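You operate a simulated robot arm through the tools that you are given. There is no shell and no other tool. Be economical: measure what you need, move in short steps, check, and stop when the job is done.

You run a simulated two-armed robot. Do the job below in one go: nothing can be reset, and whatever is moved stays where it is left.

## Task
Put the teal tray on the brown wooden board. Take the long black weight on the top of the small table and put it away on the black bench. Stack the pack labelled "No 200" from the top of the blue bench on top of the pack labelled "No 20". Put the brass block that says "border" from the top of the blue bench on top of the red square box and the brass block marked "plain" on the small blue book. Fetch the black band roll and set it on the grey board on the top of the blue bench. Fetch the roll that says "100" from the top of the grey bench and set it on the cream board. Open the low drawer. Any order will do. Set down upright: long black weight, roll.

It is judged by the outcome, as a careful person would: the job done as asked, and still so three seconds after it is handed in. It fails if anything else is knocked over, pushed out of place, dropped, spilled or broken.

## Robot
Two 6-joint arms with two-finger grippers on one trunk, on a base that drives. Base frame: it is fixed to the floor where the robot stands at the start and does not move with it; the origin is under the middle of the robot, x ahead of it, y to its left, z up; the surface under the hand at the start is at about z = 872. Units: mm, degrees, N and s.
The left shoulder is at the start at [70, 176, 730], the right one opposite. With the tool pointing down near the work surface each hand reaches from about 520 to 660 mm from the robot's upright axis, wherever it stands, measured 20 degrees to its own side. Places, roughly: black band roll (8x8x4 cm) [-7900, -1300, 800]; black bench [-3400, -2400, 800]; brass block [-7500, -2500, 750]; brown wooden board (20x19x2 cm) [1700, -4100, 800]; copper roll, red roll [-7000, -6250, 750]; cream board (22x16x1 cm) [-6400, -6100, 800]; green pack, white pack, yellow pack [-7500, -2500, 750]; grey board (22x16x1 cm) [-7300, -3500, 800]; long black weight (10x6x10 cm) [-4900, -3700, 800]; low drawer [-900, 1100, 200]; red square box (7x7x5 cm) [-7600, -2300, 800]; small blue book (13x9x2 cm) [-7500, -2200, 800]. Payload 2.45 kg a hand.
The TCP of each hand is the grasp point between the finger pads, 26 mm short of the fingertips. In the tool frame z runs along the fingers and y along their closing line. The gripper opens to 96 mm. The gripper's body begins 69 mm behind the TCP.
Orientation is that of the tool frame in the base frame, as a unit quaternion [x, y, z, w]. With the fingers straight down and closing along the base's y, the tool's x points along the base's -x, its y along +y and its z along -z.

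## Interface
- The arms move only by the tool apply_moves. It takes "left_deltas", "right_deltas" or both (then of equal length, played together; a hand with none holds still); each is a list of rows, each a list of 7 numbers: the shift along the tool's x, y, z in m, then the turn, a rotation vector about the tool's x, y, z in degrees, then the gripper command, from -1 (fully open) to 1 (shut), values between in proportion. In form: [[x, y, z, ax, ay, az, claw], ...]. A call has 1 to 20 rows; each row shifts and turns the commanded pose from where the row before left it, along the tool's axes as they then stand. A row lasts 0.2 s, in which the tool goes at most 50 mm and 8.6 degrees; a call with a longer step from one row to the next is refused whole, and so is a gripper value outside its range. Where a pose cannot be reached the arm comes as near as it can. A force on the tool above 40 N (or 10 N above the force at the start of the call, whichever is more), or a blocked arm, ends the call early, and 0.2 s more pass. The fingers move at their own pace and stop on an object; they squeeze with about 43 N. The grip force told is the motor's: it shows also when the fingers shut on nothing. Time passes only in rows, and 0.2 s behind the last, so rows that do not move let the fingers close. It gives the time, the measured TCP pose, the force on the tool (base axes), the opening and the grip force at its end, in the units of the frame above (readings bear some noise), with the torque about the TCP (base axes, N m) and any sound that the robot's microphone picked up.
- Cameras (640 x 400 px; columns grow to the right, rows downward): "scene" is now at [138.4, 16.9, 1058.8]; the picture's right is [0.19, -0.98, 0.00], its down [-0.48, -0.09, -0.87] and it looks along [0.86, 0.16, -0.49] (base axes); focal length 254 px, centre (320, 200). "left" rides on the left gripper at [82, -3, -98] in its tool frame; the picture's right is [0.04, 1.00, 0.00], its down [-0.73, 0.03, -0.68] and it looks along [-0.68, 0.03, 0.73] (tool axes); focal length 256 px, centre (320, 200). "right" rides on the right gripper at [82, 3, -98] in its tool frame; the picture's right is [-0.04, 1.00, 0.00], its down [-0.73, -0.03, -0.68] and it looks along [-0.68, -0.03, 0.73] (tool axes); focal length 256 px, centre (320, 200). There is no depth. A picture from a camera that has moved, and an enlarged one, comes with that camera's place and axes in the base frame and with its lens.
- get_image(camera): a new picture of that camera. No time passes.
- slide_trunk(by): slides the trunk up (or, below 0, down) by that many mm; the arms and the scene camera ride with it, the base frame stays. It gives what a move gives, with no picture.
- drive_base(legs): drives the robot by 1 to 6 legs, each [ahead, left, turn to the left] in mm, mm and degrees, along the robot's own axes; the way and the turn of a leg run together, so that a leg with both is an arc; at most 1500 mm and 180 degrees a leg. The arms and the cameras ride along, it lands a little off, and it stops where it bumps. It gives what a move gives.
- head_to(pan, tilt): turns the head with the scene camera to pan (to the left, within 86 degrees either way) and tilt (down, from -29 to 69), counted from straight ahead of the robot. It gives what a move gives.
- inspect(camera, box): a new picture of the part [left, top, right, bottom] of that camera's present view, enlarged. No time passes.
- job_done(): hands the job in; it is judged then, once.

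Go step by step. Nothing tells you exact positions but the pictures and the camera data: compare them with the known pose of the tool, close in by small moves and look again before you grip or let go. The budget is 217 turns and 228 pictures, counting those below and the enlarged ones. Unless the task says otherwise, let go and move clear before handing in, and close with one line.

The tools are called after ">>>" by a JSON object that holds its "name" and its "arguments". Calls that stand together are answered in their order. apply_moves: Moves the arms, as the interface text tells. Its arguments: {"type":"object","properties":{"left_deltas":{"type":"array"},"right_deltas":{"type":"array"}},"required":[]} The other tools are called the same way: slide_trunk (by) slides the trunk up or down; drive_base (legs) drives the base; head_to (pan, tilt) turns the head that bears the scene camera; get_image (camera) takes a picture; inspect (camera, box) takes an enlarged picture of a part of a camera's view; job_done () hands the job in.

At the start:

```text
time: 0.0
left_tcp_pos: [493.4, 257.3, 937.8]
left_ee_rot: [0.0, 1.0, -0.002, 0.0]
left_force: [0.6, 0.1, -1.2]
left_wrist_torque: [0.0, -0.02, -0.01]
left_opening: 96.0
left_grip_force: 0.1
right_tcp_pos: [590.4, -228.2, 956.6]
right_ee_rot: [0.0, 1.0, 0.0, 0.0]
right_force: [-0.2, 0.3, -0.1]
right_wrist_torque: [0.0, 0.02, -0.01]
right_opening: 96.1
right_grip_force: 0.0
trunk travel left (down, up): [-215.0, 625.0]
robot x, y, heading: [-3.9, 0.7, 0.1]
head pan, tilt: [10.8, 29.1]
```

scene: 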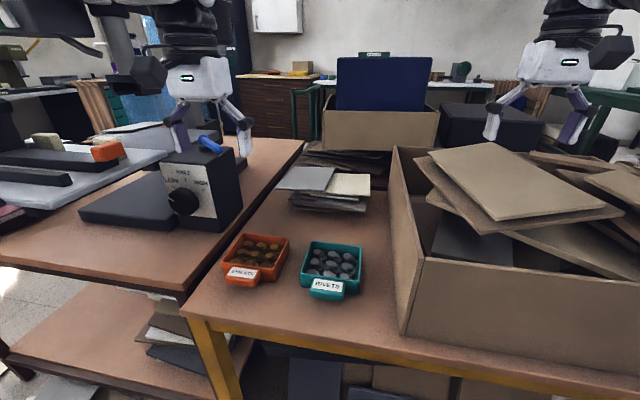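
right: 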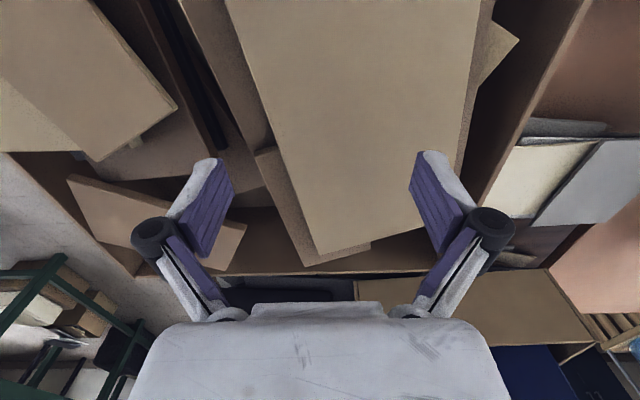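
left: 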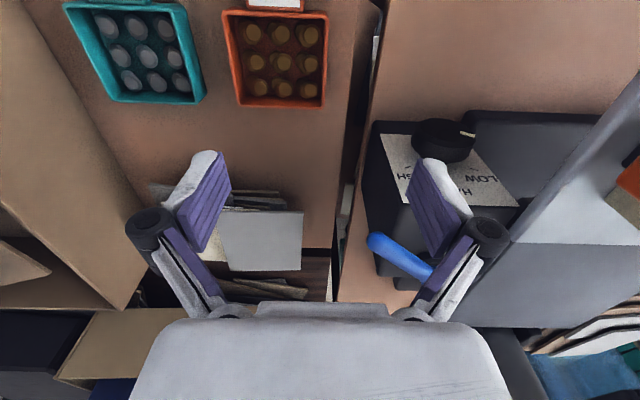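

The teal tray of rivets stands in front of me on the table at roughly (490, 55, 710). I'll look closer at it and around before moving.

>>> {"name": "inspect", "arguments": {"camera": "scene", "box": [200, 220, 400, 320]}}

>>> {"name": "inspect", "arguments": {"camera": "left", "box": [40, 0, 360, 200]}}

```text
3.20 times, centred on (300, 270) of scene
camera zoom: at [138.4, 16.9, 1058.8], right [0.19, -0.98, 0.0], down [-0.48, -0.09, -0.87], along [0.86, 0.16, -0.49], focal length 814 px, centre (384, -24)
```

zoom: 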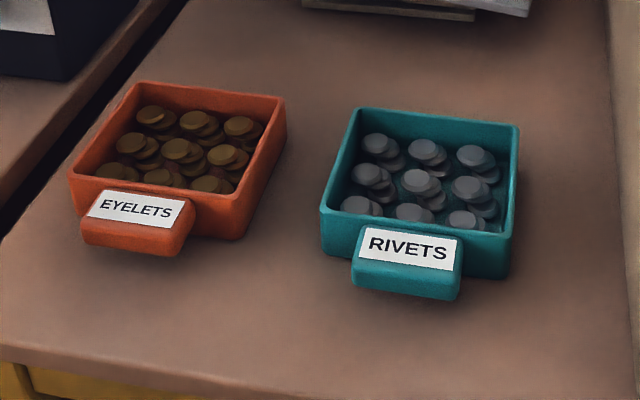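

```text
2.00 times, centred on (200, 100) of left
camera zoom: at [411.5, 252.5, 1036.2], right [-0.04, 1.0, 0.0], down [0.73, 0.03, 0.68], along [0.68, 0.03, -0.73], focal length 512 px, centre (560, 400)
```

zoom: 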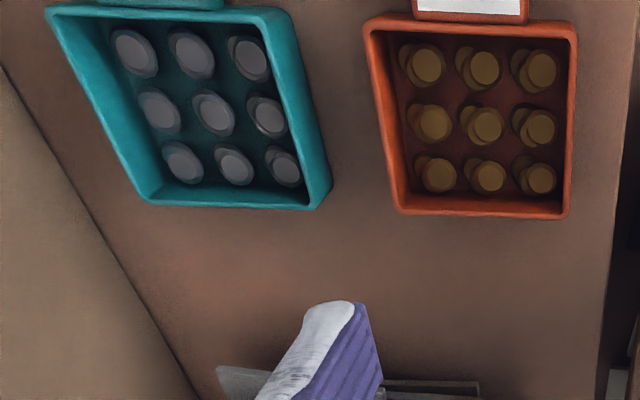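

The tray has a front grip tab about 60 mm wide, at about (435, 57) with the rim at z≈726. I'll look around to understand the room first.

>>> {"name": "head_to", "arguments": {"pan": -70, "tilt": 15}}

>>> {"name": "get_image", "arguments": {"camera": "scene"}}

>>> {"name": "head_to", "arguments": {"pan": 80, "tilt": 20}}

>>> {"name": "get_image", "arguments": {"camera": "scene"}}

```text
time: 1.5
left_tcp_pos: [493.8, 256.7, 937.8]
left_ee_rot: [0.0, 1.0, 0.0, 0.0]
left_force: [0.4, -0.1, 0.0]
left_wrist_torque: [0.01, -0.01, -0.02]
left_opening: 96.0
left_grip_force: 0.1
right_tcp_pos: [590.5, -227.3, 955.7]
right_ee_rot: [0.0, 1.0, 0.001, 0.0]
right_force: [0.8, 0.3, 0.7]
right_wrist_torque: [0.0, 0.0, -0.03]
right_opening: 95.9
right_grip_force: 0.0
trunk travel left (down, up): [-215.0, 625.0]
robot x, y, heading: [2.1, 1.1, -0.2]
head pan, tilt: [-70.0, 15.0]
```

```text
222 pictures are left
camera scene: at [81.3, -87.9, 1081.6], right [-0.94, -0.34, 0.0], down [-0.09, 0.24, -0.97], along [0.33, -0.91, -0.26], focal length 254 px, centre (320, 200)
```

scene: 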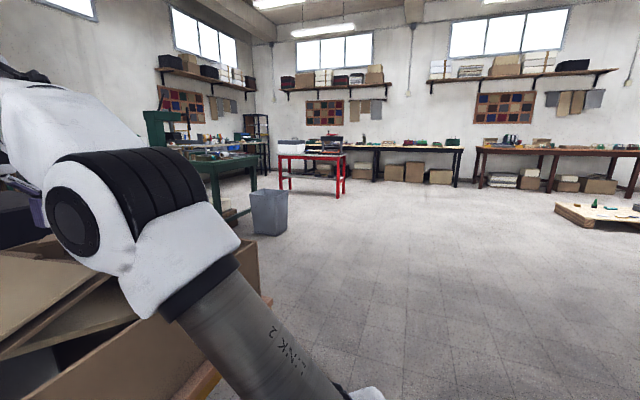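

```text
time: 3.9
left_tcp_pos: [495.2, 255.5, 937.3]
left_ee_rot: [0.001, 1.0, 0.0, 0.0]
left_force: [-1.0, 0.2, -0.3]
left_wrist_torque: [-0.04, -0.03, 0.0]
left_opening: 95.8
left_grip_force: 0.2
right_tcp_pos: [589.9, -228.1, 956.6]
right_ee_rot: [0.0, 1.0, 0.0, 0.0]
right_force: [0.3, -0.1, 0.3]
right_wrist_torque: [-0.02, 0.01, -0.01]
right_opening: 95.8
right_grip_force: 0.0
trunk travel left (down, up): [-215.0, 625.0]
robot x, y, heading: [0.7, 1.6, -0.2]
head pan, tilt: [80.0, 20.0]
```

```text
221 pictures are left
camera scene: at [65.5, 91.5, 1073.5], right [0.98, -0.17, 0.0], down [-0.06, -0.34, -0.94], along [0.16, 0.93, -0.34], focal length 254 px, centre (320, 200)
```

scene: 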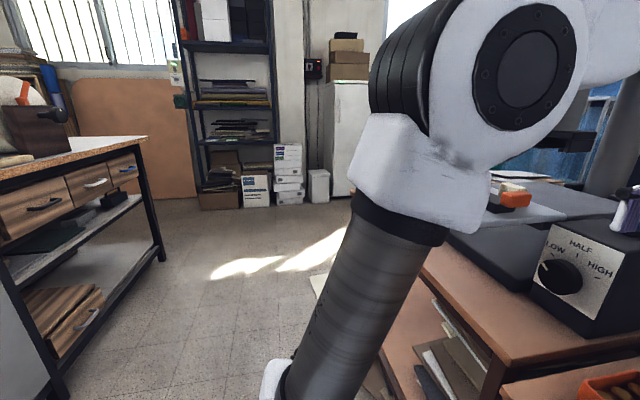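

The room is a workshop; the drawers' bench is to my left, the far benches lie to my right. First the tray: raise a little, then back off so that the left hand can reach the tab.

>>> {"name": "slide_trunk", "arguments": {"by": 60}}

>>> {"name": "drive_base", "arguments": {"legs": [[-165, 0, 0], [0, -130, 0]]}}

>>> {"name": "head_to", "arguments": {"pan": 15, "tilt": 40}}

>>> {"name": "get_image", "arguments": {"camera": "scene"}}

>>> {"name": "get_image", "arguments": {"camera": "left"}}

```text
time: 4.9
left_tcp_pos: [493.7, 256.5, 996.2]
left_ee_rot: [0.0, 1.0, -0.001, 0.0]
left_force: [1.6, 0.0, 0.2]
left_wrist_torque: [-0.02, 0.02, -0.01]
left_opening: 96.0
left_grip_force: 0.0
right_tcp_pos: [590.4, -227.8, 1016.5]
right_ee_rot: [0.0, 1.0, 0.001, 0.0]
right_force: [-0.2, 0.1, 0.0]
right_wrist_torque: [0.02, -0.03, 0.0]
right_opening: 95.8
right_grip_force: 0.0
trunk travel left (down, up): [-275.0, 565.0]
robot x, y, heading: [-0.4, -0.4, 0.0]
head pan, tilt: [80.0, 20.0]
```

```text
time: 7.2
left_tcp_pos: [330.5, 121.4, 998.4]
left_ee_rot: [0.002, 1.0, 0.0, 0.0]
left_force: [0.1, -0.8, -0.2]
left_wrist_torque: [0.07, -0.01, 0.02]
left_opening: 96.0
left_grip_force: 0.0
right_tcp_pos: [425.4, -365.2, 1015.7]
right_ee_rot: [0.001, 1.0, 0.001, 0.0]
right_force: [0.2, -0.7, -0.4]
right_wrist_torque: [0.05, 0.01, -0.02]
right_opening: 96.0
right_grip_force: 0.1
trunk travel left (down, up): [-275.0, 565.0]
robot x, y, heading: [-162.4, -131.8, -0.2]
head pan, tilt: [80.0, 20.0]
```

```text
time: 8.6
left_tcp_pos: [329.8, 122.1, 997.1]
left_ee_rot: [0.0, 1.0, -0.001, 0.0]
left_force: [0.4, 0.0, -0.8]
left_wrist_torque: [0.04, 0.01, 0.0]
left_opening: 95.8
left_grip_force: 0.0
right_tcp_pos: [426.0, -362.1, 1015.8]
right_ee_rot: [0.001, 1.0, 0.0, 0.0]
right_force: [0.3, 0.5, -1.1]
right_wrist_torque: [0.03, -0.03, -0.01]
right_opening: 96.1
right_grip_force: 0.1
trunk travel left (down, up): [-275.0, 565.0]
robot x, y, heading: [-163.2, -133.2, 0.0]
head pan, tilt: [15.0, 40.0]
```

```text
220 pictures are left
camera scene: at [-32.3, -111.8, 1102.1], right [0.26, -0.97, 0.0], down [-0.62, -0.17, -0.77], along [0.74, 0.2, -0.64], focal length 254 px, centre (320, 200)
```

scene: 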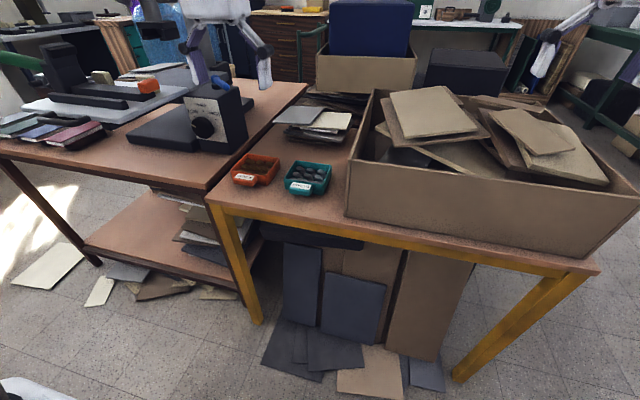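

```text
219 pictures are left
camera left: at [248.1, 118.5, 1096.2], right [-0.04, 1.0, 0.0], down [0.73, 0.03, 0.68], along [0.68, 0.03, -0.73], focal length 256 px, centre (320, 200)
```

left: 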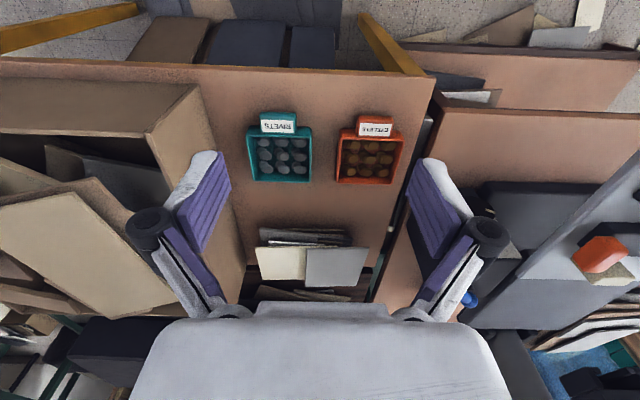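

The tab is at about (437, 62, 712). I move the left hand above it and lower partway, then look.

>>> {"name": "apply_moves", "arguments": {"left_deltas": [[-0.0215, -0.012, 0.03, 0, 0, 0, -1], [-0.0215, -0.012, 0.03, 0, 0, 0, -1], [-0.0215, -0.012, 0.03, 0, 0, 0, -1], [-0.0215, -0.012, 0.03, 0, 0, 0, -1], [-0.0215, -0.012, 0.03, 0, 0, 0, -1], [0, 0, 0.03, 0, 0, 0, -1], [0, 0, 0.03, 0, 0, 0, -1]]}}

>>> {"name": "get_image", "arguments": {"camera": "left"}}

```text
time: 10.2
left_tcp_pos: [437.5, 60.9, 787.0]
left_ee_rot: [0.001, 1.0, -0.001, 0.0]
left_force: [-0.3, -0.5, -0.4]
left_wrist_torque: [0.02, 0.0, -0.01]
left_opening: 95.8
left_grip_force: 0.0
right_tcp_pos: [425.7, -361.3, 1015.3]
right_ee_rot: [0.001, 1.0, 0.0, -0.001]
right_force: [0.3, -0.1, 0.3]
right_wrist_torque: [-0.02, -0.01, -0.03]
right_opening: 96.0
right_grip_force: 0.1
trunk travel left (down, up): [-275.0, 565.0]
robot x, y, heading: [-165.3, -133.9, -0.0]
head pan, tilt: [15.0, 40.0]
```

```text
218 pictures are left
camera left: at [355.3, 57.0, 886.5], right [-0.04, 1.0, 0.0], down [0.73, 0.03, 0.68], along [0.68, 0.02, -0.73], focal length 256 px, centre (320, 200)
```

left: 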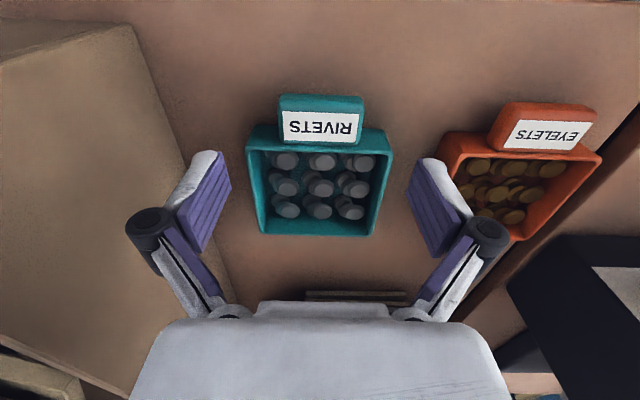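

Alignment over the tab is good. I'll descend to tips just above the table and close on the tab.

>>> {"name": "apply_moves", "arguments": {"left_deltas": [[-0.002, 0.001, 0.03, 0, 0, 0, -1], [0, 0, 0.02, 0, 0, 0, -1], [0, 0, 0.006, 0, 0, 0, -1], [0, 0, 0, 0, 0, 0, -1]]}}

>>> {"name": "get_image", "arguments": {"camera": "left"}}

>>> {"name": "inspect", "arguments": {"camera": "scene", "box": [220, 120, 380, 220]}}

```text
time: 11.0
left_tcp_pos: [440.9, 61.4, 750.0]
left_ee_rot: [0.001, 1.0, 0.0, 0.018]
left_force: [2.5, 14.6, 58.4]
left_wrist_torque: [0.79, -0.46, 0.28]
left_opening: 82.8
left_grip_force: 41.5
right_tcp_pos: [420.0, -364.3, 1020.6]
right_ee_rot: [0.001, 1.0, 0.001, 0.004]
right_force: [-0.4, -0.1, 1.5]
right_wrist_torque: [0.04, -0.06, 0.02]
right_opening: 95.7
right_grip_force: 0.1
trunk travel left (down, up): [-275.0, 565.0]
robot x, y, heading: [-164.5, -130.7, -0.1]
head pan, tilt: [15.0, 40.0]
stopped in row 4 (left hand): the force on the tool passed its limit at 50 N (the readings are from after the stop); the commanded pose is now the measured one
```

```text
217 pictures are left
camera left: at [355.1, 58.1, 845.4], right [-0.04, 1.0, 0.0], down [0.71, 0.03, 0.7], along [0.7, 0.03, -0.71], focal length 256 px, centre (320, 200)
```

left: 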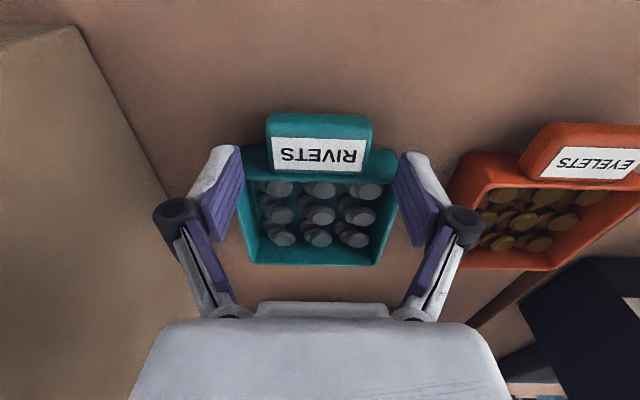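

```text
4.00 times, centred on (300, 170) of scene
camera zoom: at [-39.2, -113.6, 1104.0], right [0.26, -0.97, 0.0], down [-0.62, -0.16, -0.77], along [0.74, 0.2, -0.64], focal length 1018 px, centre (400, 320)
```

zoom: 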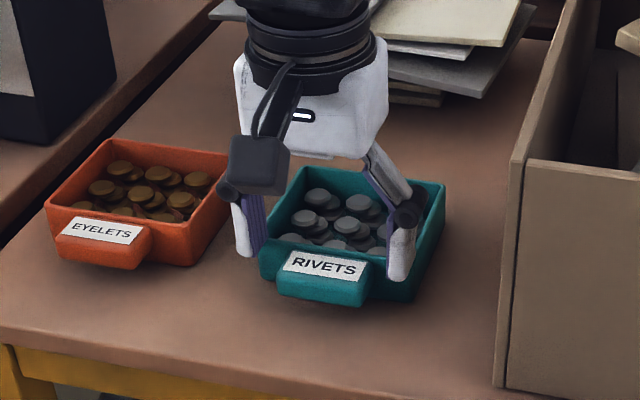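

The fingertips landed on the tray's front rim, so the tab lies about 18 mm nearer to me than thought. I lift, straighten, shift back and descend again.

>>> {"name": "apply_moves", "arguments": {"left_deltas": [[0, 0, -0.02, 0, 0, 0, -1], [0, 0, -0.005, 0, 2.06, 0, -1], [0.018, 0, 0, 0, 0, 0, -1], [0, 0, 0, 0, 0, 0, -1]]}}

>>> {"name": "get_image", "arguments": {"camera": "left"}}

>>> {"name": "inspect", "arguments": {"camera": "scene", "box": [220, 120, 380, 220]}}

```text
time: 12.0
left_tcp_pos: [422.8, 63.2, 762.6]
left_ee_rot: [-0.001, 1.0, -0.001, -0.012]
left_force: [0.0, 0.0, -0.2]
left_wrist_torque: [-0.04, 0.0, 0.01]
left_opening: 96.1
left_grip_force: 0.0
right_tcp_pos: [426.1, -362.5, 1014.2]
right_ee_rot: [0.001, 1.0, 0.0, 0.0]
right_force: [0.6, 0.0, -0.6]
right_wrist_torque: [0.0, -0.01, -0.01]
right_opening: 96.1
right_grip_force: 0.0
trunk travel left (down, up): [-275.0, 565.0]
robot x, y, heading: [-165.6, -137.8, -0.3]
head pan, tilt: [15.0, 40.0]
```

```text
215 pictures are left
camera left: at [344.1, 59.4, 863.8], right [-0.04, 1.0, 0.0], down [0.75, 0.03, 0.66], along [0.66, 0.02, -0.75], focal length 256 px, centre (320, 200)
```

left: 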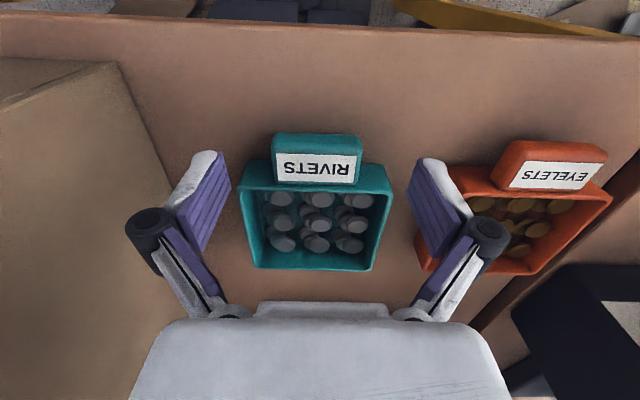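

```text
4.00 times, centred on (300, 170) of scene
camera zoom: at [-31.7, -111.8, 1101.9], right [0.26, -0.97, 0.0], down [-0.62, -0.17, -0.77], along [0.74, 0.2, -0.64], focal length 1018 px, centre (400, 320)
```

zoom: 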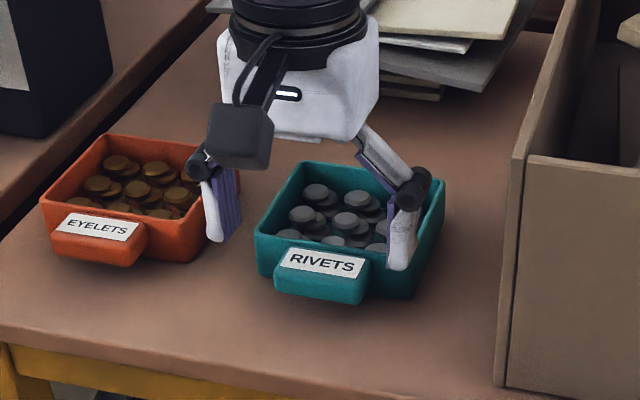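

Rim front edge is x≈437.6, tab x 420–437, y 31–89. I straighten the tilt, center on the tab at x≈423.5, y≈60, descend and close.

>>> {"name": "apply_moves", "arguments": {"left_deltas": [[-0.0005, -0.003, 0, 0, -1.4, 0, -1], [0, 0, 0.02, 0, 0, 0, -1], [0, 0, 0.012, 0, 0, 0, -1], [0, 0, 0, 0, 0, 0, -1]]}}

>>> {"name": "get_image", "arguments": {"camera": "left"}}

>>> {"name": "inspect", "arguments": {"camera": "scene", "box": [240, 140, 360, 215]}}

```text
time: 13.0
left_tcp_pos: [423.7, 61.3, 729.7]
left_ee_rot: [0.001, 1.0, -0.002, 0.001]
left_force: [-1.3, 0.9, -0.6]
left_wrist_torque: [-0.01, -0.02, 0.01]
left_opening: 96.1
left_grip_force: 0.1
right_tcp_pos: [426.5, -362.5, 1017.2]
right_ee_rot: [0.001, 1.0, 0.0, 0.0]
right_force: [-0.3, -0.5, 0.8]
right_wrist_torque: [0.01, 0.01, 0.01]
right_opening: 95.9
right_grip_force: 0.2
trunk travel left (down, up): [-275.0, 565.0]
robot x, y, heading: [-164.9, -133.8, -0.3]
head pan, tilt: [15.0, 40.0]
```

```text
213 pictures are left
camera left: at [341.2, 57.6, 827.8], right [-0.04, 1.0, 0.0], down [0.73, 0.03, 0.68], along [0.68, 0.02, -0.73], focal length 256 px, centre (320, 200)
```

left: 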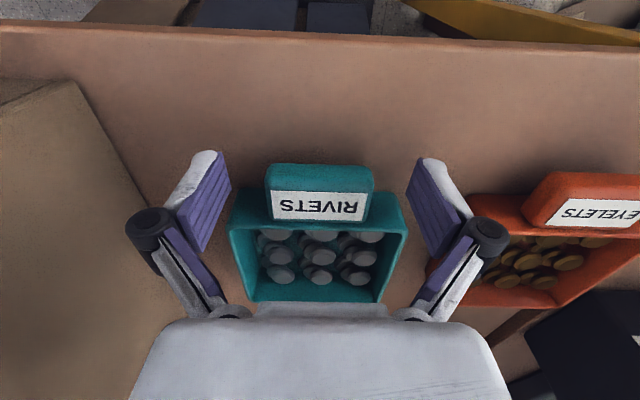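

```text
5.33 times, centred on (300, 178) of scene
camera zoom: at [-32.3, -111.9, 1102.1], right [0.26, -0.97, 0.0], down [-0.62, -0.17, -0.77], along [0.74, 0.2, -0.64], focal length 1357 px, centre (427, 320)
```

zoom: 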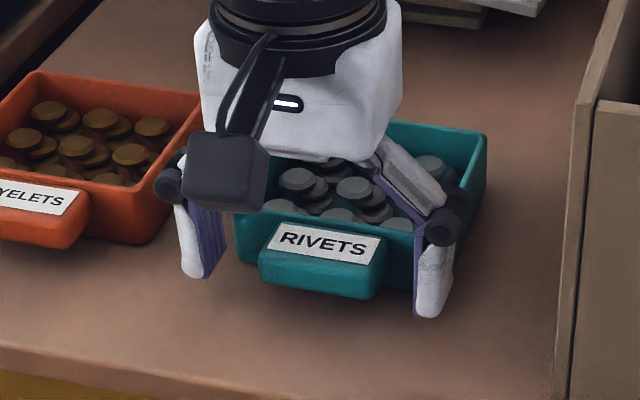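

Fingers straddle the tab. Close and lift slightly.

>>> {"name": "apply_moves", "arguments": {"left_deltas": [[0, 0, 0, 0, 0, 0, 1], [0, 0, 0, 0, 0, 0, 1], [0, 0, 0, 0, 0, 0, 1], [0, 0, -0.01, 0, 0, 0, 1], [0, 0, -0.015, 0, 0, 0, 1], [0, 0, 0, 0, 0, 0, 1]]}}

>>> {"name": "inspect", "arguments": {"camera": "scene", "box": [240, 140, 360, 215]}}

>>> {"name": "get_image", "arguments": {"camera": "left"}}

```text
time: 14.4
left_tcp_pos: [424.2, 61.9, 755.1]
left_ee_rot: [0.0, 1.0, -0.001, -0.001]
left_force: [-0.2, -0.3, -1.2]
left_wrist_torque: [-0.02, 0.11, 0.0]
left_opening: 54.7
left_grip_force: 43.9
right_tcp_pos: [426.4, -362.2, 1015.3]
right_ee_rot: [0.001, 1.0, 0.0, 0.0]
right_force: [-0.4, 0.3, 0.1]
right_wrist_torque: [0.0, 0.03, -0.01]
right_opening: 96.2
right_grip_force: 0.1
trunk travel left (down, up): [-275.0, 565.0]
robot x, y, heading: [-166.8, -134.6, -0.1]
head pan, tilt: [15.0, 40.0]
```

```text
5.33 times, centred on (300, 178) of scene
camera zoom: at [-32.0, -111.8, 1102.0], right [0.26, -0.97, 0.0], down [-0.62, -0.17, -0.77], along [0.74, 0.2, -0.64], focal length 1357 px, centre (427, 320)
```

zoom: 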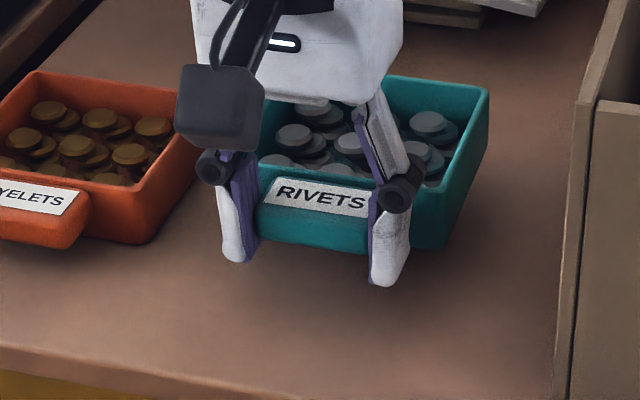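

```text
210 pictures are left
camera left: at [341.5, 57.1, 853.9], right [-0.04, 1.0, 0.0], down [0.73, 0.03, 0.68], along [0.68, 0.02, -0.73], focal length 256 px, centre (320, 200)
```

left: 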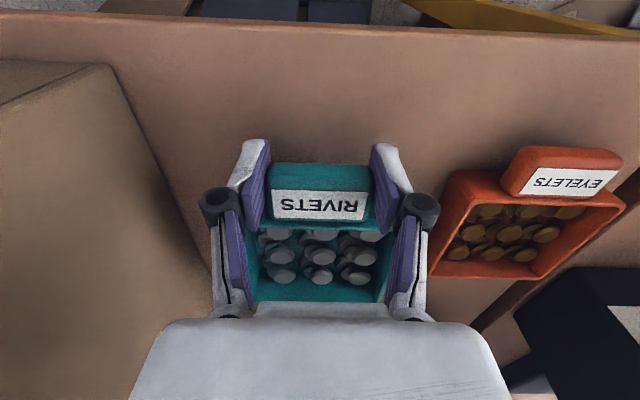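

The tray is held level. I raise the trunk, back off, turn and drive toward the wooden board near the red table.

>>> {"name": "slide_trunk", "arguments": {"by": 120}}

>>> {"name": "drive_base", "arguments": {"legs": [[-500, 0, 0], [0, 0, -90], [1430, 0, 0], [1430, 0, 0], [0, 1100, 0]]}}

>>> {"name": "head_to", "arguments": {"pan": 15, "tilt": 20}}

>>> {"name": "get_image", "arguments": {"camera": "scene"}}

```text
time: 15.9
left_tcp_pos: [423.8, 60.4, 875.8]
left_ee_rot: [0.0, 1.0, -0.002, -0.001]
left_force: [0.4, 0.3, -2.2]
left_wrist_torque: [0.04, 0.07, 0.02]
left_opening: 54.4
left_grip_force: 42.9
right_tcp_pos: [427.1, -362.1, 1135.8]
right_ee_rot: [0.001, 1.0, 0.0, 0.001]
right_force: [0.2, 0.3, 0.1]
right_wrist_torque: [0.01, -0.02, 0.02]
right_opening: 96.1
right_grip_force: 0.1
trunk travel left (down, up): [-395.0, 445.0]
robot x, y, heading: [-161.8, -132.7, 0.1]
head pan, tilt: [15.0, 40.0]
```

```text
time: 18.1
left_tcp_pos: [148.8, 139.2, 873.9]
left_ee_rot: [-0.043, 0.999, -0.002, 0.0]
left_force: [0.0, 0.7, -1.2]
left_wrist_torque: [-0.1, 0.02, -0.01]
left_opening: 54.9
left_grip_force: 43.3
right_tcp_pos: [187.5, -283.2, 1134.4]
right_ee_rot: [-0.043, 0.999, -0.001, -0.002]
right_force: [-0.2, 0.6, 0.3]
right_wrist_torque: [-0.07, -0.05, 0.0]
right_opening: 96.0
right_grip_force: 0.2
trunk travel left (down, up): [-395.0, 445.0]
robot x, y, heading: [-419.4, -110.3, 5.0]
head pan, tilt: [15.0, 40.0]
stopped in leg 1: the robot was blocked; the commanded pose is now the measured one
```

```text
time: 18.9
left_tcp_pos: [149.8, 134.3, 873.3]
left_ee_rot: [-0.044, 0.999, -0.001, 0.0]
left_force: [-0.1, -0.4, -2.3]
left_wrist_torque: [-0.02, 0.09, 0.0]
left_opening: 54.8
left_grip_force: 42.3
right_tcp_pos: [189.4, -287.5, 1133.0]
right_ee_rot: [-0.043, 0.999, 0.001, -0.002]
right_force: [0.1, 0.5, -0.1]
right_wrist_torque: [0.0, 0.0, 0.0]
right_opening: 95.8
right_grip_force: 0.1
trunk travel left (down, up): [-395.0, 445.0]
robot x, y, heading: [-423.0, -107.7, 5.1]
head pan, tilt: [15.0, 20.0]
```

```text
209 pictures are left
camera scene: at [-282.5, -73.8, 1253.3], right [0.34, -0.94, 0.0], down [-0.32, -0.12, -0.94], along [0.88, 0.32, -0.34], focal length 254 px, centre (320, 200)
```

scene: 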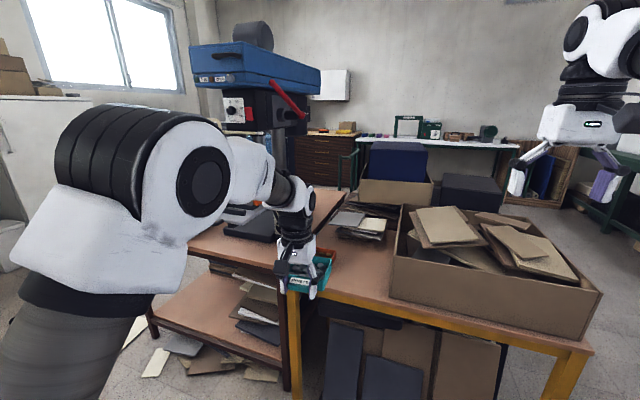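

I bumped something behind me after 260 mm. I look around on both sides.

>>> {"name": "head_to", "arguments": {"pan": -86, "tilt": 40}}

>>> {"name": "get_image", "arguments": {"camera": "scene"}}

>>> {"name": "head_to", "arguments": {"pan": 86, "tilt": 40}}

>>> {"name": "get_image", "arguments": {"camera": "scene"}}

```text
time: 20.7
left_tcp_pos: [149.4, 135.1, 874.4]
left_ee_rot: [-0.043, 0.999, -0.001, -0.001]
left_force: [-0.2, 0.2, -1.7]
left_wrist_torque: [-0.04, 0.11, 0.04]
left_opening: 54.8
left_grip_force: 43.1
right_tcp_pos: [189.3, -286.9, 1133.1]
right_ee_rot: [-0.043, 0.999, 0.0, -0.002]
right_force: [0.5, 1.3, 0.0]
right_wrist_torque: [0.0, -0.03, -0.05]
right_opening: 96.1
right_grip_force: 0.0
trunk travel left (down, up): [-395.0, 445.0]
robot x, y, heading: [-419.3, -110.7, 5.1]
head pan, tilt: [-85.9, 40.0]
```

```text
208 pictures are left
camera scene: at [-357.0, -189.7, 1222.1], right [-0.99, -0.16, 0.0], down [-0.1, 0.63, -0.77], along [0.12, -0.76, -0.64], focal length 254 px, centre (320, 200)
```

scene: 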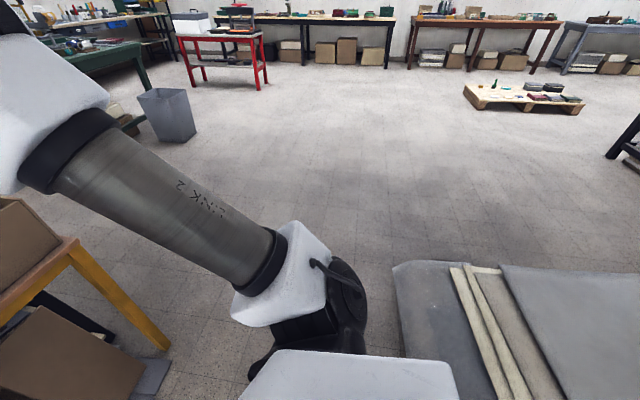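

```text
time: 23.3
left_tcp_pos: [149.1, 134.0, 873.9]
left_ee_rot: [-0.044, 0.999, -0.001, 0.0]
left_force: [-0.1, -0.2, -1.1]
left_wrist_torque: [-0.02, 0.11, 0.05]
left_opening: 54.9
left_grip_force: 43.0
right_tcp_pos: [189.9, -286.7, 1134.6]
right_ee_rot: [-0.042, 0.999, 0.001, -0.002]
right_force: [-0.2, 0.0, 0.1]
right_wrist_torque: [0.05, -0.01, -0.01]
right_opening: 95.9
right_grip_force: 0.1
trunk travel left (down, up): [-395.0, 445.0]
robot x, y, heading: [-417.5, -111.5, 4.7]
head pan, tilt: [85.9, 40.0]
```

```text
207 pictures are left
camera scene: at [-371.8, -20.7, 1222.1], right [1.0, 0.02, 0.0], down [0.01, -0.64, -0.77], along [-0.01, 0.77, -0.64], focal length 254 px, centre (320, 200)
```

scene: 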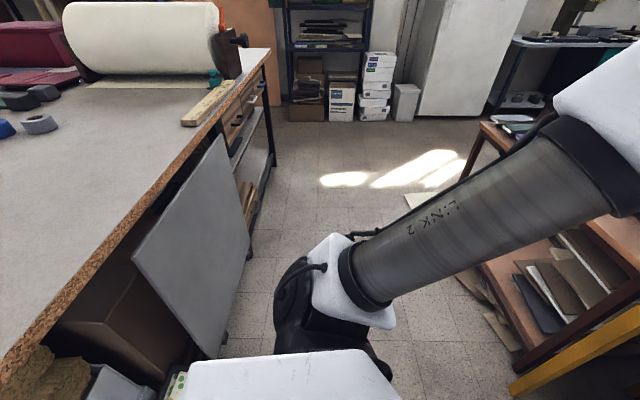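

A bench stands behind me and a covered pile behind right, so I must use the aisle. I raise the tray higher, go forward a bit, turn right, and drive along the aisle.

>>> {"name": "slide_trunk", "arguments": {"by": 150}}

>>> {"name": "drive_base", "arguments": {"legs": [[290, 0, 0], [0, 0, -95], [1450, 0, 0], [1450, 0, 0], [0, 1200, 0]]}}

>>> {"name": "head_to", "arguments": {"pan": 20, "tilt": 30}}

>>> {"name": "get_image", "arguments": {"camera": "scene"}}

```text
time: 25.0
left_tcp_pos: [148.5, 134.6, 1024.4]
left_ee_rot: [-0.043, 0.999, -0.001, -0.001]
left_force: [0.0, 0.6, -1.7]
left_wrist_torque: [-0.03, 0.09, 0.01]
left_opening: 54.8
left_grip_force: 42.9
right_tcp_pos: [189.6, -286.6, 1283.2]
right_ee_rot: [-0.042, 0.999, 0.001, -0.002]
right_force: [-0.3, -0.4, 0.2]
right_wrist_torque: [-0.01, 0.03, 0.01]
right_opening: 95.8
right_grip_force: 0.1
trunk travel left (down, up): [-545.0, 295.0]
robot x, y, heading: [-419.8, -107.2, 5.3]
head pan, tilt: [85.9, 40.0]
```

```text
time: 50.2
left_tcp_pos: [1170.4, -3578.0, 1024.5]
left_ee_rot: [0.706, 0.708, 0.0, -0.001]
left_force: [-0.1, -0.2, -2.5]
left_wrist_torque: [0.09, 0.0, 0.01]
left_opening: 54.7
left_grip_force: 43.1
right_tcp_pos: [747.9, -3584.3, 1283.9]
right_ee_rot: [0.706, 0.708, 0.002, 0.0]
right_force: [-0.5, 1.1, 0.7]
right_wrist_torque: [-0.01, 0.0, -0.02]
right_opening: 96.0
right_grip_force: 0.0
trunk travel left (down, up): [-545.0, 295.0]
robot x, y, heading: [971.4, -2992.2, -89.8]
head pan, tilt: [85.9, 40.0]
```

```text
time: 51.6
left_tcp_pos: [1171.7, -3579.5, 1023.9]
left_ee_rot: [0.706, 0.708, 0.0, -0.002]
left_force: [0.1, -0.2, -1.8]
left_wrist_torque: [0.1, -0.03, 0.0]
left_opening: 54.8
left_grip_force: 43.1
right_tcp_pos: [747.7, -3583.1, 1284.0]
right_ee_rot: [0.706, 0.708, 0.002, -0.001]
right_force: [0.6, -0.4, 0.7]
right_wrist_torque: [0.01, 0.04, 0.0]
right_opening: 96.2
right_grip_force: 0.2
trunk travel left (down, up): [-545.0, 295.0]
robot x, y, heading: [974.2, -2990.0, -89.9]
head pan, tilt: [20.0, 30.0]
```

```text
206 pictures are left
camera scene: at [1004.5, -3127.5, 1387.4], right [-0.94, -0.35, 0.0], down [-0.17, 0.47, -0.87], along [0.3, -0.81, -0.5], focal length 254 px, centre (320, 200)
```

scene: 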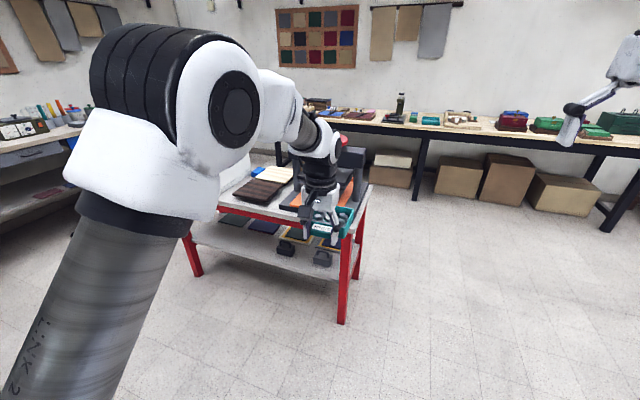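

The red table with the brown board is just ahead-left. I look closer.

>>> {"name": "inspect", "arguments": {"camera": "scene", "box": [200, 130, 400, 255]}}

>>> {"name": "get_image", "arguments": {"camera": "left"}}

```text
3.20 times, centred on (300, 192) of scene
camera zoom: at [1004.5, -3127.5, 1387.4], right [-0.94, -0.35, 0.0], down [-0.17, 0.47, -0.87], along [0.3, -0.81, -0.5], focal length 814 px, centre (384, 224)
```

zoom: 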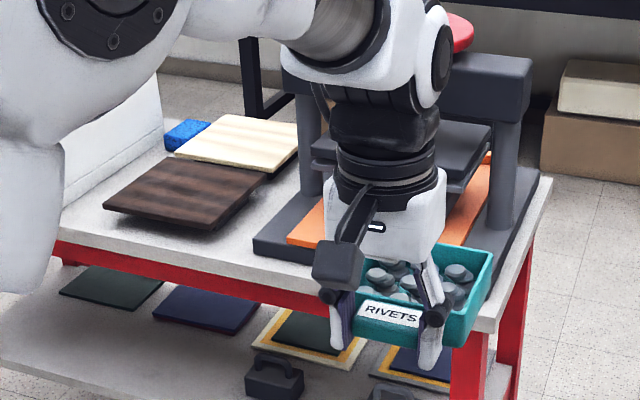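

```text
204 pictures are left
camera left: at [1166.4, -3498.0, 1122.6], right [1.0, 0.04, 0.0], down [0.03, -0.73, 0.68], along [0.03, -0.68, -0.73], focal length 256 px, centre (320, 200)
```

left: 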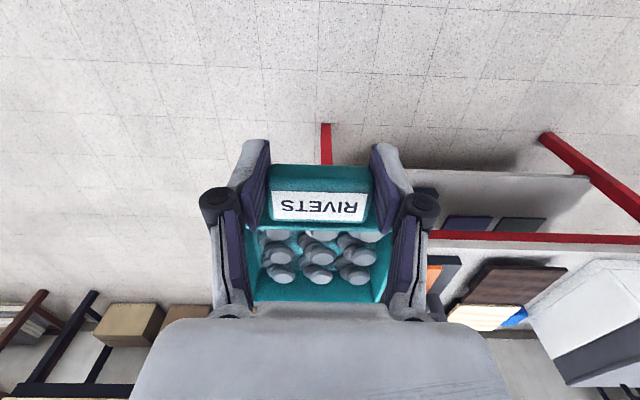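

The board centre is at about (1694, -4088, ~788), axis-aligned. I drive so the tray sits above it.

>>> {"name": "drive_base", "arguments": {"legs": [[0, 522, 0], [430, 0, 0]]}}

>>> {"name": "get_image", "arguments": {"camera": "left"}}

>>> {"name": "get_image", "arguments": {"camera": "scene"}}

```text
time: 56.9
left_tcp_pos: [1713.4, -4005.6, 1024.1]
left_ee_rot: [0.704, 0.71, 0.0, -0.001]
left_force: [0.6, 0.3, -1.5]
left_wrist_torque: [0.08, 0.03, -0.02]
left_opening: 54.4
left_grip_force: 43.3
right_tcp_pos: [1289.7, -4011.2, 1284.0]
right_ee_rot: [0.704, 0.71, 0.002, -0.001]
right_force: [0.7, 0.3, 0.8]
right_wrist_torque: [-0.01, -0.04, -0.01]
right_opening: 95.9
right_grip_force: 0.1
trunk travel left (down, up): [-545.0, 295.0]
robot x, y, heading: [1518.8, -3422.4, -89.2]
head pan, tilt: [20.0, 30.0]
```

```text
203 pictures are left
camera left: at [1709.0, -3923.1, 1122.7], right [1.0, 0.05, 0.0], down [0.04, -0.73, 0.68], along [0.03, -0.68, -0.73], focal length 256 px, centre (320, 200)
```

left: 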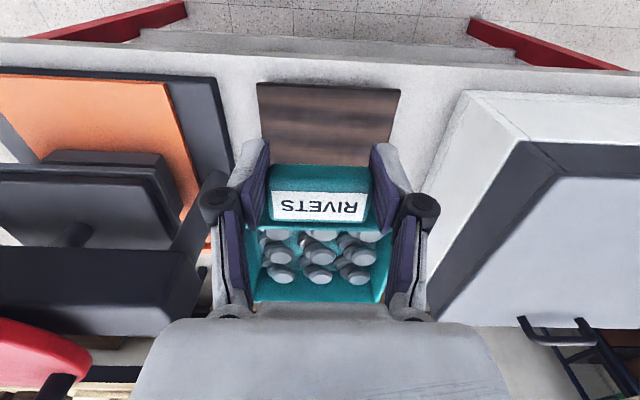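

```text
202 pictures are left
camera scene: at [1544.8, -3553.6, 1387.4], right [-0.94, -0.35, 0.0], down [-0.18, 0.47, -0.87], along [0.3, -0.81, -0.5], focal length 254 px, centre (320, 200)
```

scene: 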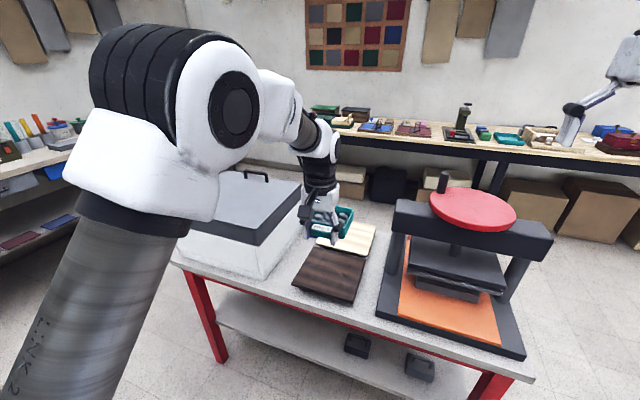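

Refined triangulation puts the board top at z≈750, centre ≈ (1728, -4147). I drive the remaining bit and lower the trunk partway.

>>> {"name": "drive_base", "arguments": {"legs": [[75, 14, -0.8]]}}

>>> {"name": "slide_trunk", "arguments": {"by": -170}}

>>> {"name": "get_image", "arguments": {"camera": "left"}}

>>> {"name": "get_image", "arguments": {"camera": "scene"}}

```text
time: 58.0
left_tcp_pos: [1720.1, -4082.0, 1023.3]
left_ee_rot: [0.709, 0.705, 0.0, -0.001]
left_force: [0.2, 1.4, -1.9]
left_wrist_torque: [0.08, 0.01, 0.01]
left_opening: 54.7
left_grip_force: 43.5
right_tcp_pos: [1295.5, -4084.0, 1284.4]
right_ee_rot: [0.708, 0.706, 0.002, 0.0]
right_force: [0.3, 0.1, 0.0]
right_wrist_torque: [-0.02, 0.01, 0.01]
right_opening: 96.1
right_grip_force: 0.2
trunk travel left (down, up): [-545.0, 295.0]
robot x, y, heading: [1528.0, -3495.8, -89.8]
head pan, tilt: [20.0, 30.0]
```

```text
time: 59.9
left_tcp_pos: [1719.5, -4081.1, 854.0]
left_ee_rot: [0.709, 0.706, 0.0, -0.001]
left_force: [0.9, -0.2, -1.6]
left_wrist_torque: [0.05, -0.02, -0.02]
left_opening: 54.6
left_grip_force: 42.7
right_tcp_pos: [1296.9, -4082.1, 1113.7]
right_ee_rot: [0.709, 0.705, 0.002, -0.001]
right_force: [0.2, -1.0, 0.9]
right_wrist_torque: [-0.01, 0.0, -0.03]
right_opening: 96.0
right_grip_force: 0.0
trunk travel left (down, up): [-375.0, 465.0]
robot x, y, heading: [1528.3, -3493.3, -90.1]
head pan, tilt: [20.0, 30.0]
```

```text
201 pictures are left
camera left: at [1716.9, -4000.2, 952.8], right [1.0, 0.04, 0.0], down [0.03, -0.73, 0.68], along [0.02, -0.68, -0.73], focal length 256 px, centre (320, 200)
```

left: 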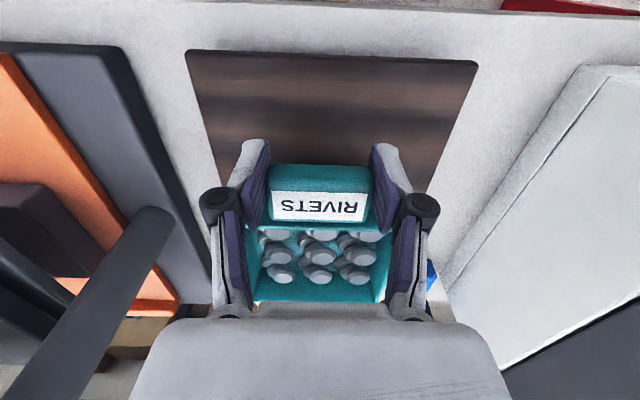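

```text
200 pictures are left
camera scene: at [1557.3, -3628.6, 1217.5], right [-0.94, -0.34, 0.0], down [-0.17, 0.47, -0.87], along [0.29, -0.81, -0.5], focal length 254 px, centre (320, 200)
```

scene: 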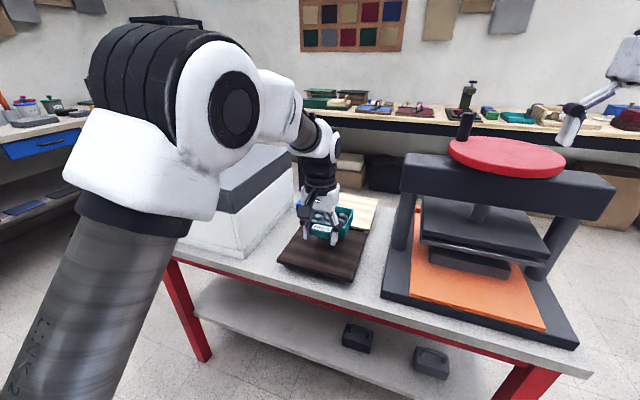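

Board spans x 1627–1828, front y -4047, z≈757. I shift +7 mm in x and lower slowly.

>>> {"name": "apply_moves", "arguments": {"left_deltas": [[0, 0.004, 0.02, 0, 0, 0, 1], [0, 0.003, 0.02, 0, 0, 0, 1], [0, 0, 0.008, 0, 0, 0, 1], [0, 0, 0.004, 0, 0, 0, 1]]}}

>>> {"name": "inspect", "arguments": {"camera": "scene", "box": [260, 170, 400, 290]}}

>>> {"name": "get_image", "arguments": {"camera": "left"}}

```text
time: 60.9
left_tcp_pos: [1726.7, -4080.7, 802.6]
left_ee_rot: [0.708, 0.707, 0.001, -0.001]
left_force: [-0.5, 0.6, -1.3]
left_wrist_torque: [0.09, -0.04, -0.02]
left_opening: 54.7
left_grip_force: 43.1
right_tcp_pos: [1296.3, -4083.3, 1114.5]
right_ee_rot: [0.709, 0.705, 0.002, 0.001]
right_force: [0.5, -0.9, -0.3]
right_wrist_torque: [-0.01, 0.01, -0.01]
right_opening: 95.7
right_grip_force: 0.0
trunk travel left (down, up): [-375.0, 465.0]
robot x, y, heading: [1525.3, -3495.3, -89.9]
head pan, tilt: [20.0, 30.0]
```

```text
3.33 times, centred on (330, 230) of scene
camera zoom: at [1557.3, -3628.9, 1217.4], right [-0.94, -0.34, 0.0], down [-0.17, 0.47, -0.87], along [0.29, -0.81, -0.5], focal length 848 px, centre (287, 100)
```

zoom: 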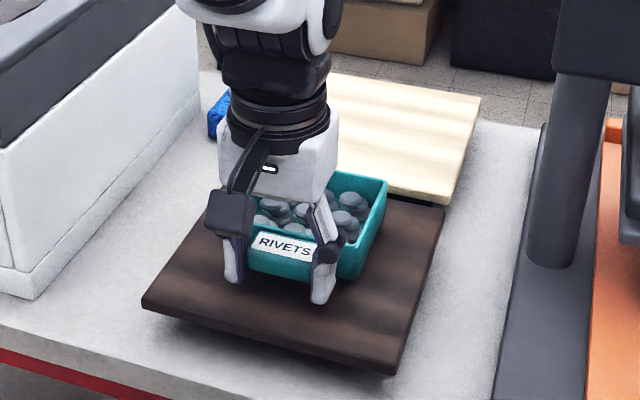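

```text
198 pictures are left
camera left: at [1723.4, -4000.3, 902.0], right [1.0, 0.04, 0.0], down [0.03, -0.73, 0.68], along [0.02, -0.68, -0.73], focal length 256 px, centre (320, 200)
```

left: 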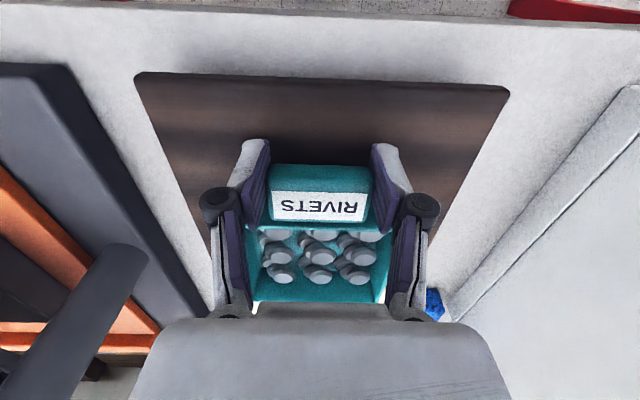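

About 12 mm remain. I lower in small steps until contact.

>>> {"name": "apply_moves", "arguments": {"left_deltas": [[0, 0, 0.004, 0, 0, 0, 1], [0, 0, 0.003, 0, 0, 0, 1], [0, 0, 0.002, 0, 0, 0, 1], [0, 0, 0.001, 0, 0, 0, 1], [0, 0, 0, 0, 0, 0, 1]]}}

>>> {"name": "inspect", "arguments": {"camera": "scene", "box": [290, 200, 370, 260]}}

```text
time: 62.1
left_tcp_pos: [1728.2, -4081.4, 792.7]
left_ee_rot: [0.708, 0.706, -0.002, 0.0]
left_force: [-0.3, -1.4, 11.8]
left_wrist_torque: [-0.93, -0.29, -0.01]
left_opening: 54.9
left_grip_force: 43.4
right_tcp_pos: [1296.3, -4080.4, 1114.7]
right_ee_rot: [0.709, 0.705, 0.001, 0.0]
right_force: [-0.2, 0.0, -0.3]
right_wrist_torque: [0.0, 0.01, -0.03]
right_opening: 96.0
right_grip_force: 0.0
trunk travel left (down, up): [-375.0, 465.0]
robot x, y, heading: [1526.8, -3490.6, -90.2]
head pan, tilt: [20.0, 30.0]
```

```text
6.67 times, centred on (330, 230) of scene
camera zoom: at [1556.7, -3627.3, 1217.8], right [-0.94, -0.34, 0.0], down [-0.17, 0.47, -0.87], along [0.29, -0.82, -0.5], focal length 1696 px, centre (253, 0)
```

zoom: 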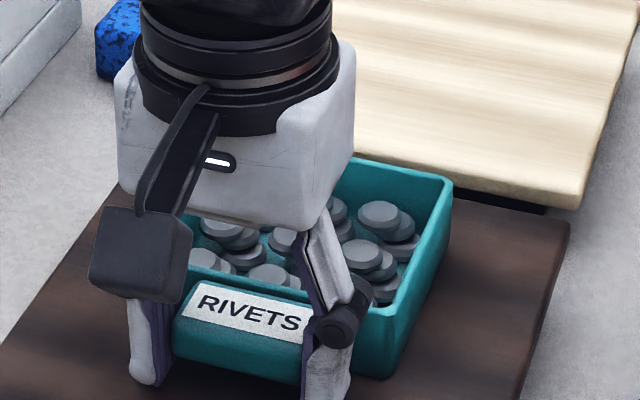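

Contact felt (12 N). Release, raise and check.

>>> {"name": "apply_moves", "arguments": {"left_deltas": [[0, 0, -0.0008, 0, 0, 0, 0.5], [0, 0, 0, 0, 0, 0, -0.3], [0.001, 0, 0, 0, 0, 0, -0.6], [0.001, 0, -0.02, 0, 0, 0, -0.6], [0, 0, -0.04, 0, 0, 0, -0.6], [0, 0, -0.05, 0, 0, 0, -0.6], [0, 0, -0.05, 0, 0, 0, -0.6]]}}

>>> {"name": "get_image", "arguments": {"camera": "left"}}

```text
time: 63.7
left_tcp_pos: [1725.4, -4079.5, 951.2]
left_ee_rot: [0.709, 0.706, -0.001, -0.001]
left_force: [0.3, -0.6, 0.4]
left_wrist_torque: [0.0, 0.01, 0.01]
left_opening: 76.9
left_grip_force: 0.1
right_tcp_pos: [1298.2, -4082.4, 1115.7]
right_ee_rot: [0.709, 0.705, 0.002, 0.0]
right_force: [0.1, -0.6, 0.2]
right_wrist_torque: [-0.04, 0.0, 0.02]
right_opening: 96.3
right_grip_force: 0.0
trunk travel left (down, up): [-375.0, 465.0]
robot x, y, heading: [1527.4, -3492.7, -90.1]
head pan, tilt: [20.0, 30.0]
```

```text
196 pictures are left
camera left: at [1722.1, -3998.4, 1050.0], right [1.0, 0.04, 0.0], down [0.03, -0.73, 0.68], along [0.02, -0.68, -0.73], focal length 256 px, centre (320, 200)
```

left: 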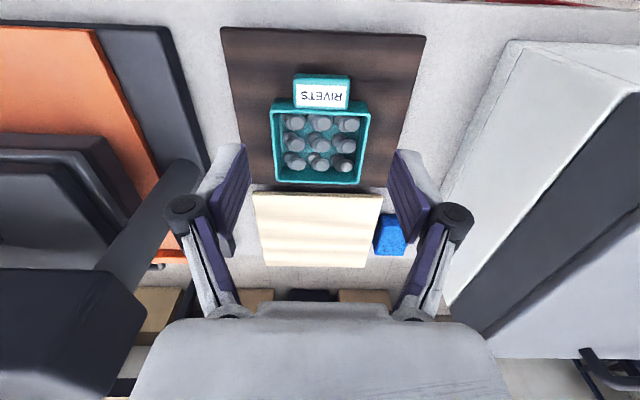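

The tray rests well on the board. Next the low drawer: I drive back to the aisle between the drawers' bench and the table, facing +y.

>>> {"name": "slide_trunk", "arguments": {"by": 100}}

>>> {"name": "drive_base", "arguments": {"legs": [[-500, 0, 0], [0, -830, 0], [0, -830, 0], [0, 0, 180], [1500, 0, 0], [1400, 0, 0]]}}

>>> {"name": "head_to", "arguments": {"pan": 35, "tilt": 35}}

>>> {"name": "get_image", "arguments": {"camera": "scene"}}

```text
time: 65.0
left_tcp_pos: [1725.2, -4080.7, 1050.6]
left_ee_rot: [0.708, 0.706, 0.001, -0.001]
left_force: [-0.3, 0.5, -0.3]
left_wrist_torque: [-0.03, -0.04, 0.0]
left_opening: 76.9
left_grip_force: 0.0
right_tcp_pos: [1296.1, -4082.2, 1214.7]
right_ee_rot: [0.709, 0.705, 0.002, 0.0]
right_force: [-0.4, -0.6, -0.4]
right_wrist_torque: [0.02, -0.01, 0.01]
right_opening: 96.0
right_grip_force: 0.0
trunk travel left (down, up): [-475.0, 365.0]
robot x, y, heading: [1527.7, -3490.3, -90.0]
head pan, tilt: [20.0, 30.0]
```

```text
time: 96.7
left_tcp_pos: [-278.6, 423.4, 1050.2]
left_ee_rot: [-0.696, 0.718, -0.001, 0.0]
left_force: [0.3, -0.2, -0.9]
left_wrist_torque: [-0.02, -0.01, 0.01]
left_opening: 76.6
left_grip_force: 0.0
right_tcp_pos: [150.1, 413.6, 1214.6]
right_ee_rot: [-0.695, 0.719, -0.001, -0.002]
right_force: [-0.4, -1.2, -0.5]
right_wrist_torque: [-0.01, -0.03, 0.0]
right_opening: 95.9
right_grip_force: 0.0
trunk travel left (down, up): [-475.0, 365.0]
robot x, y, heading: [-97.0, -174.3, 88.1]
head pan, tilt: [20.0, 30.0]
```

```text
time: 97.5
left_tcp_pos: [-279.5, 422.6, 1050.3]
left_ee_rot: [-0.696, 0.718, -0.001, 0.0]
left_force: [0.1, -0.1, -0.3]
left_wrist_torque: [0.0, 0.01, 0.01]
left_opening: 76.8
left_grip_force: 0.1
right_tcp_pos: [151.1, 413.5, 1215.0]
right_ee_rot: [-0.695, 0.719, -0.001, -0.002]
right_force: [0.0, -0.4, -0.8]
right_wrist_torque: [0.02, 0.01, 0.01]
right_opening: 96.0
right_grip_force: 0.0
trunk travel left (down, up): [-475.0, 365.0]
robot x, y, heading: [-97.7, -170.4, 88.4]
head pan, tilt: [35.0, 35.0]
```

```text
195 pictures are left
camera scene: at [-144.6, -45.9, 1309.7], right [0.84, 0.55, 0.0], down [0.31, -0.48, -0.82], along [-0.45, 0.69, -0.57], focal length 254 px, centre (320, 200)
```

scene: 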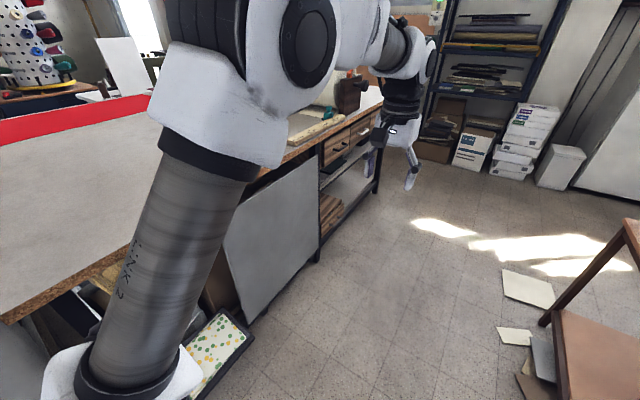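

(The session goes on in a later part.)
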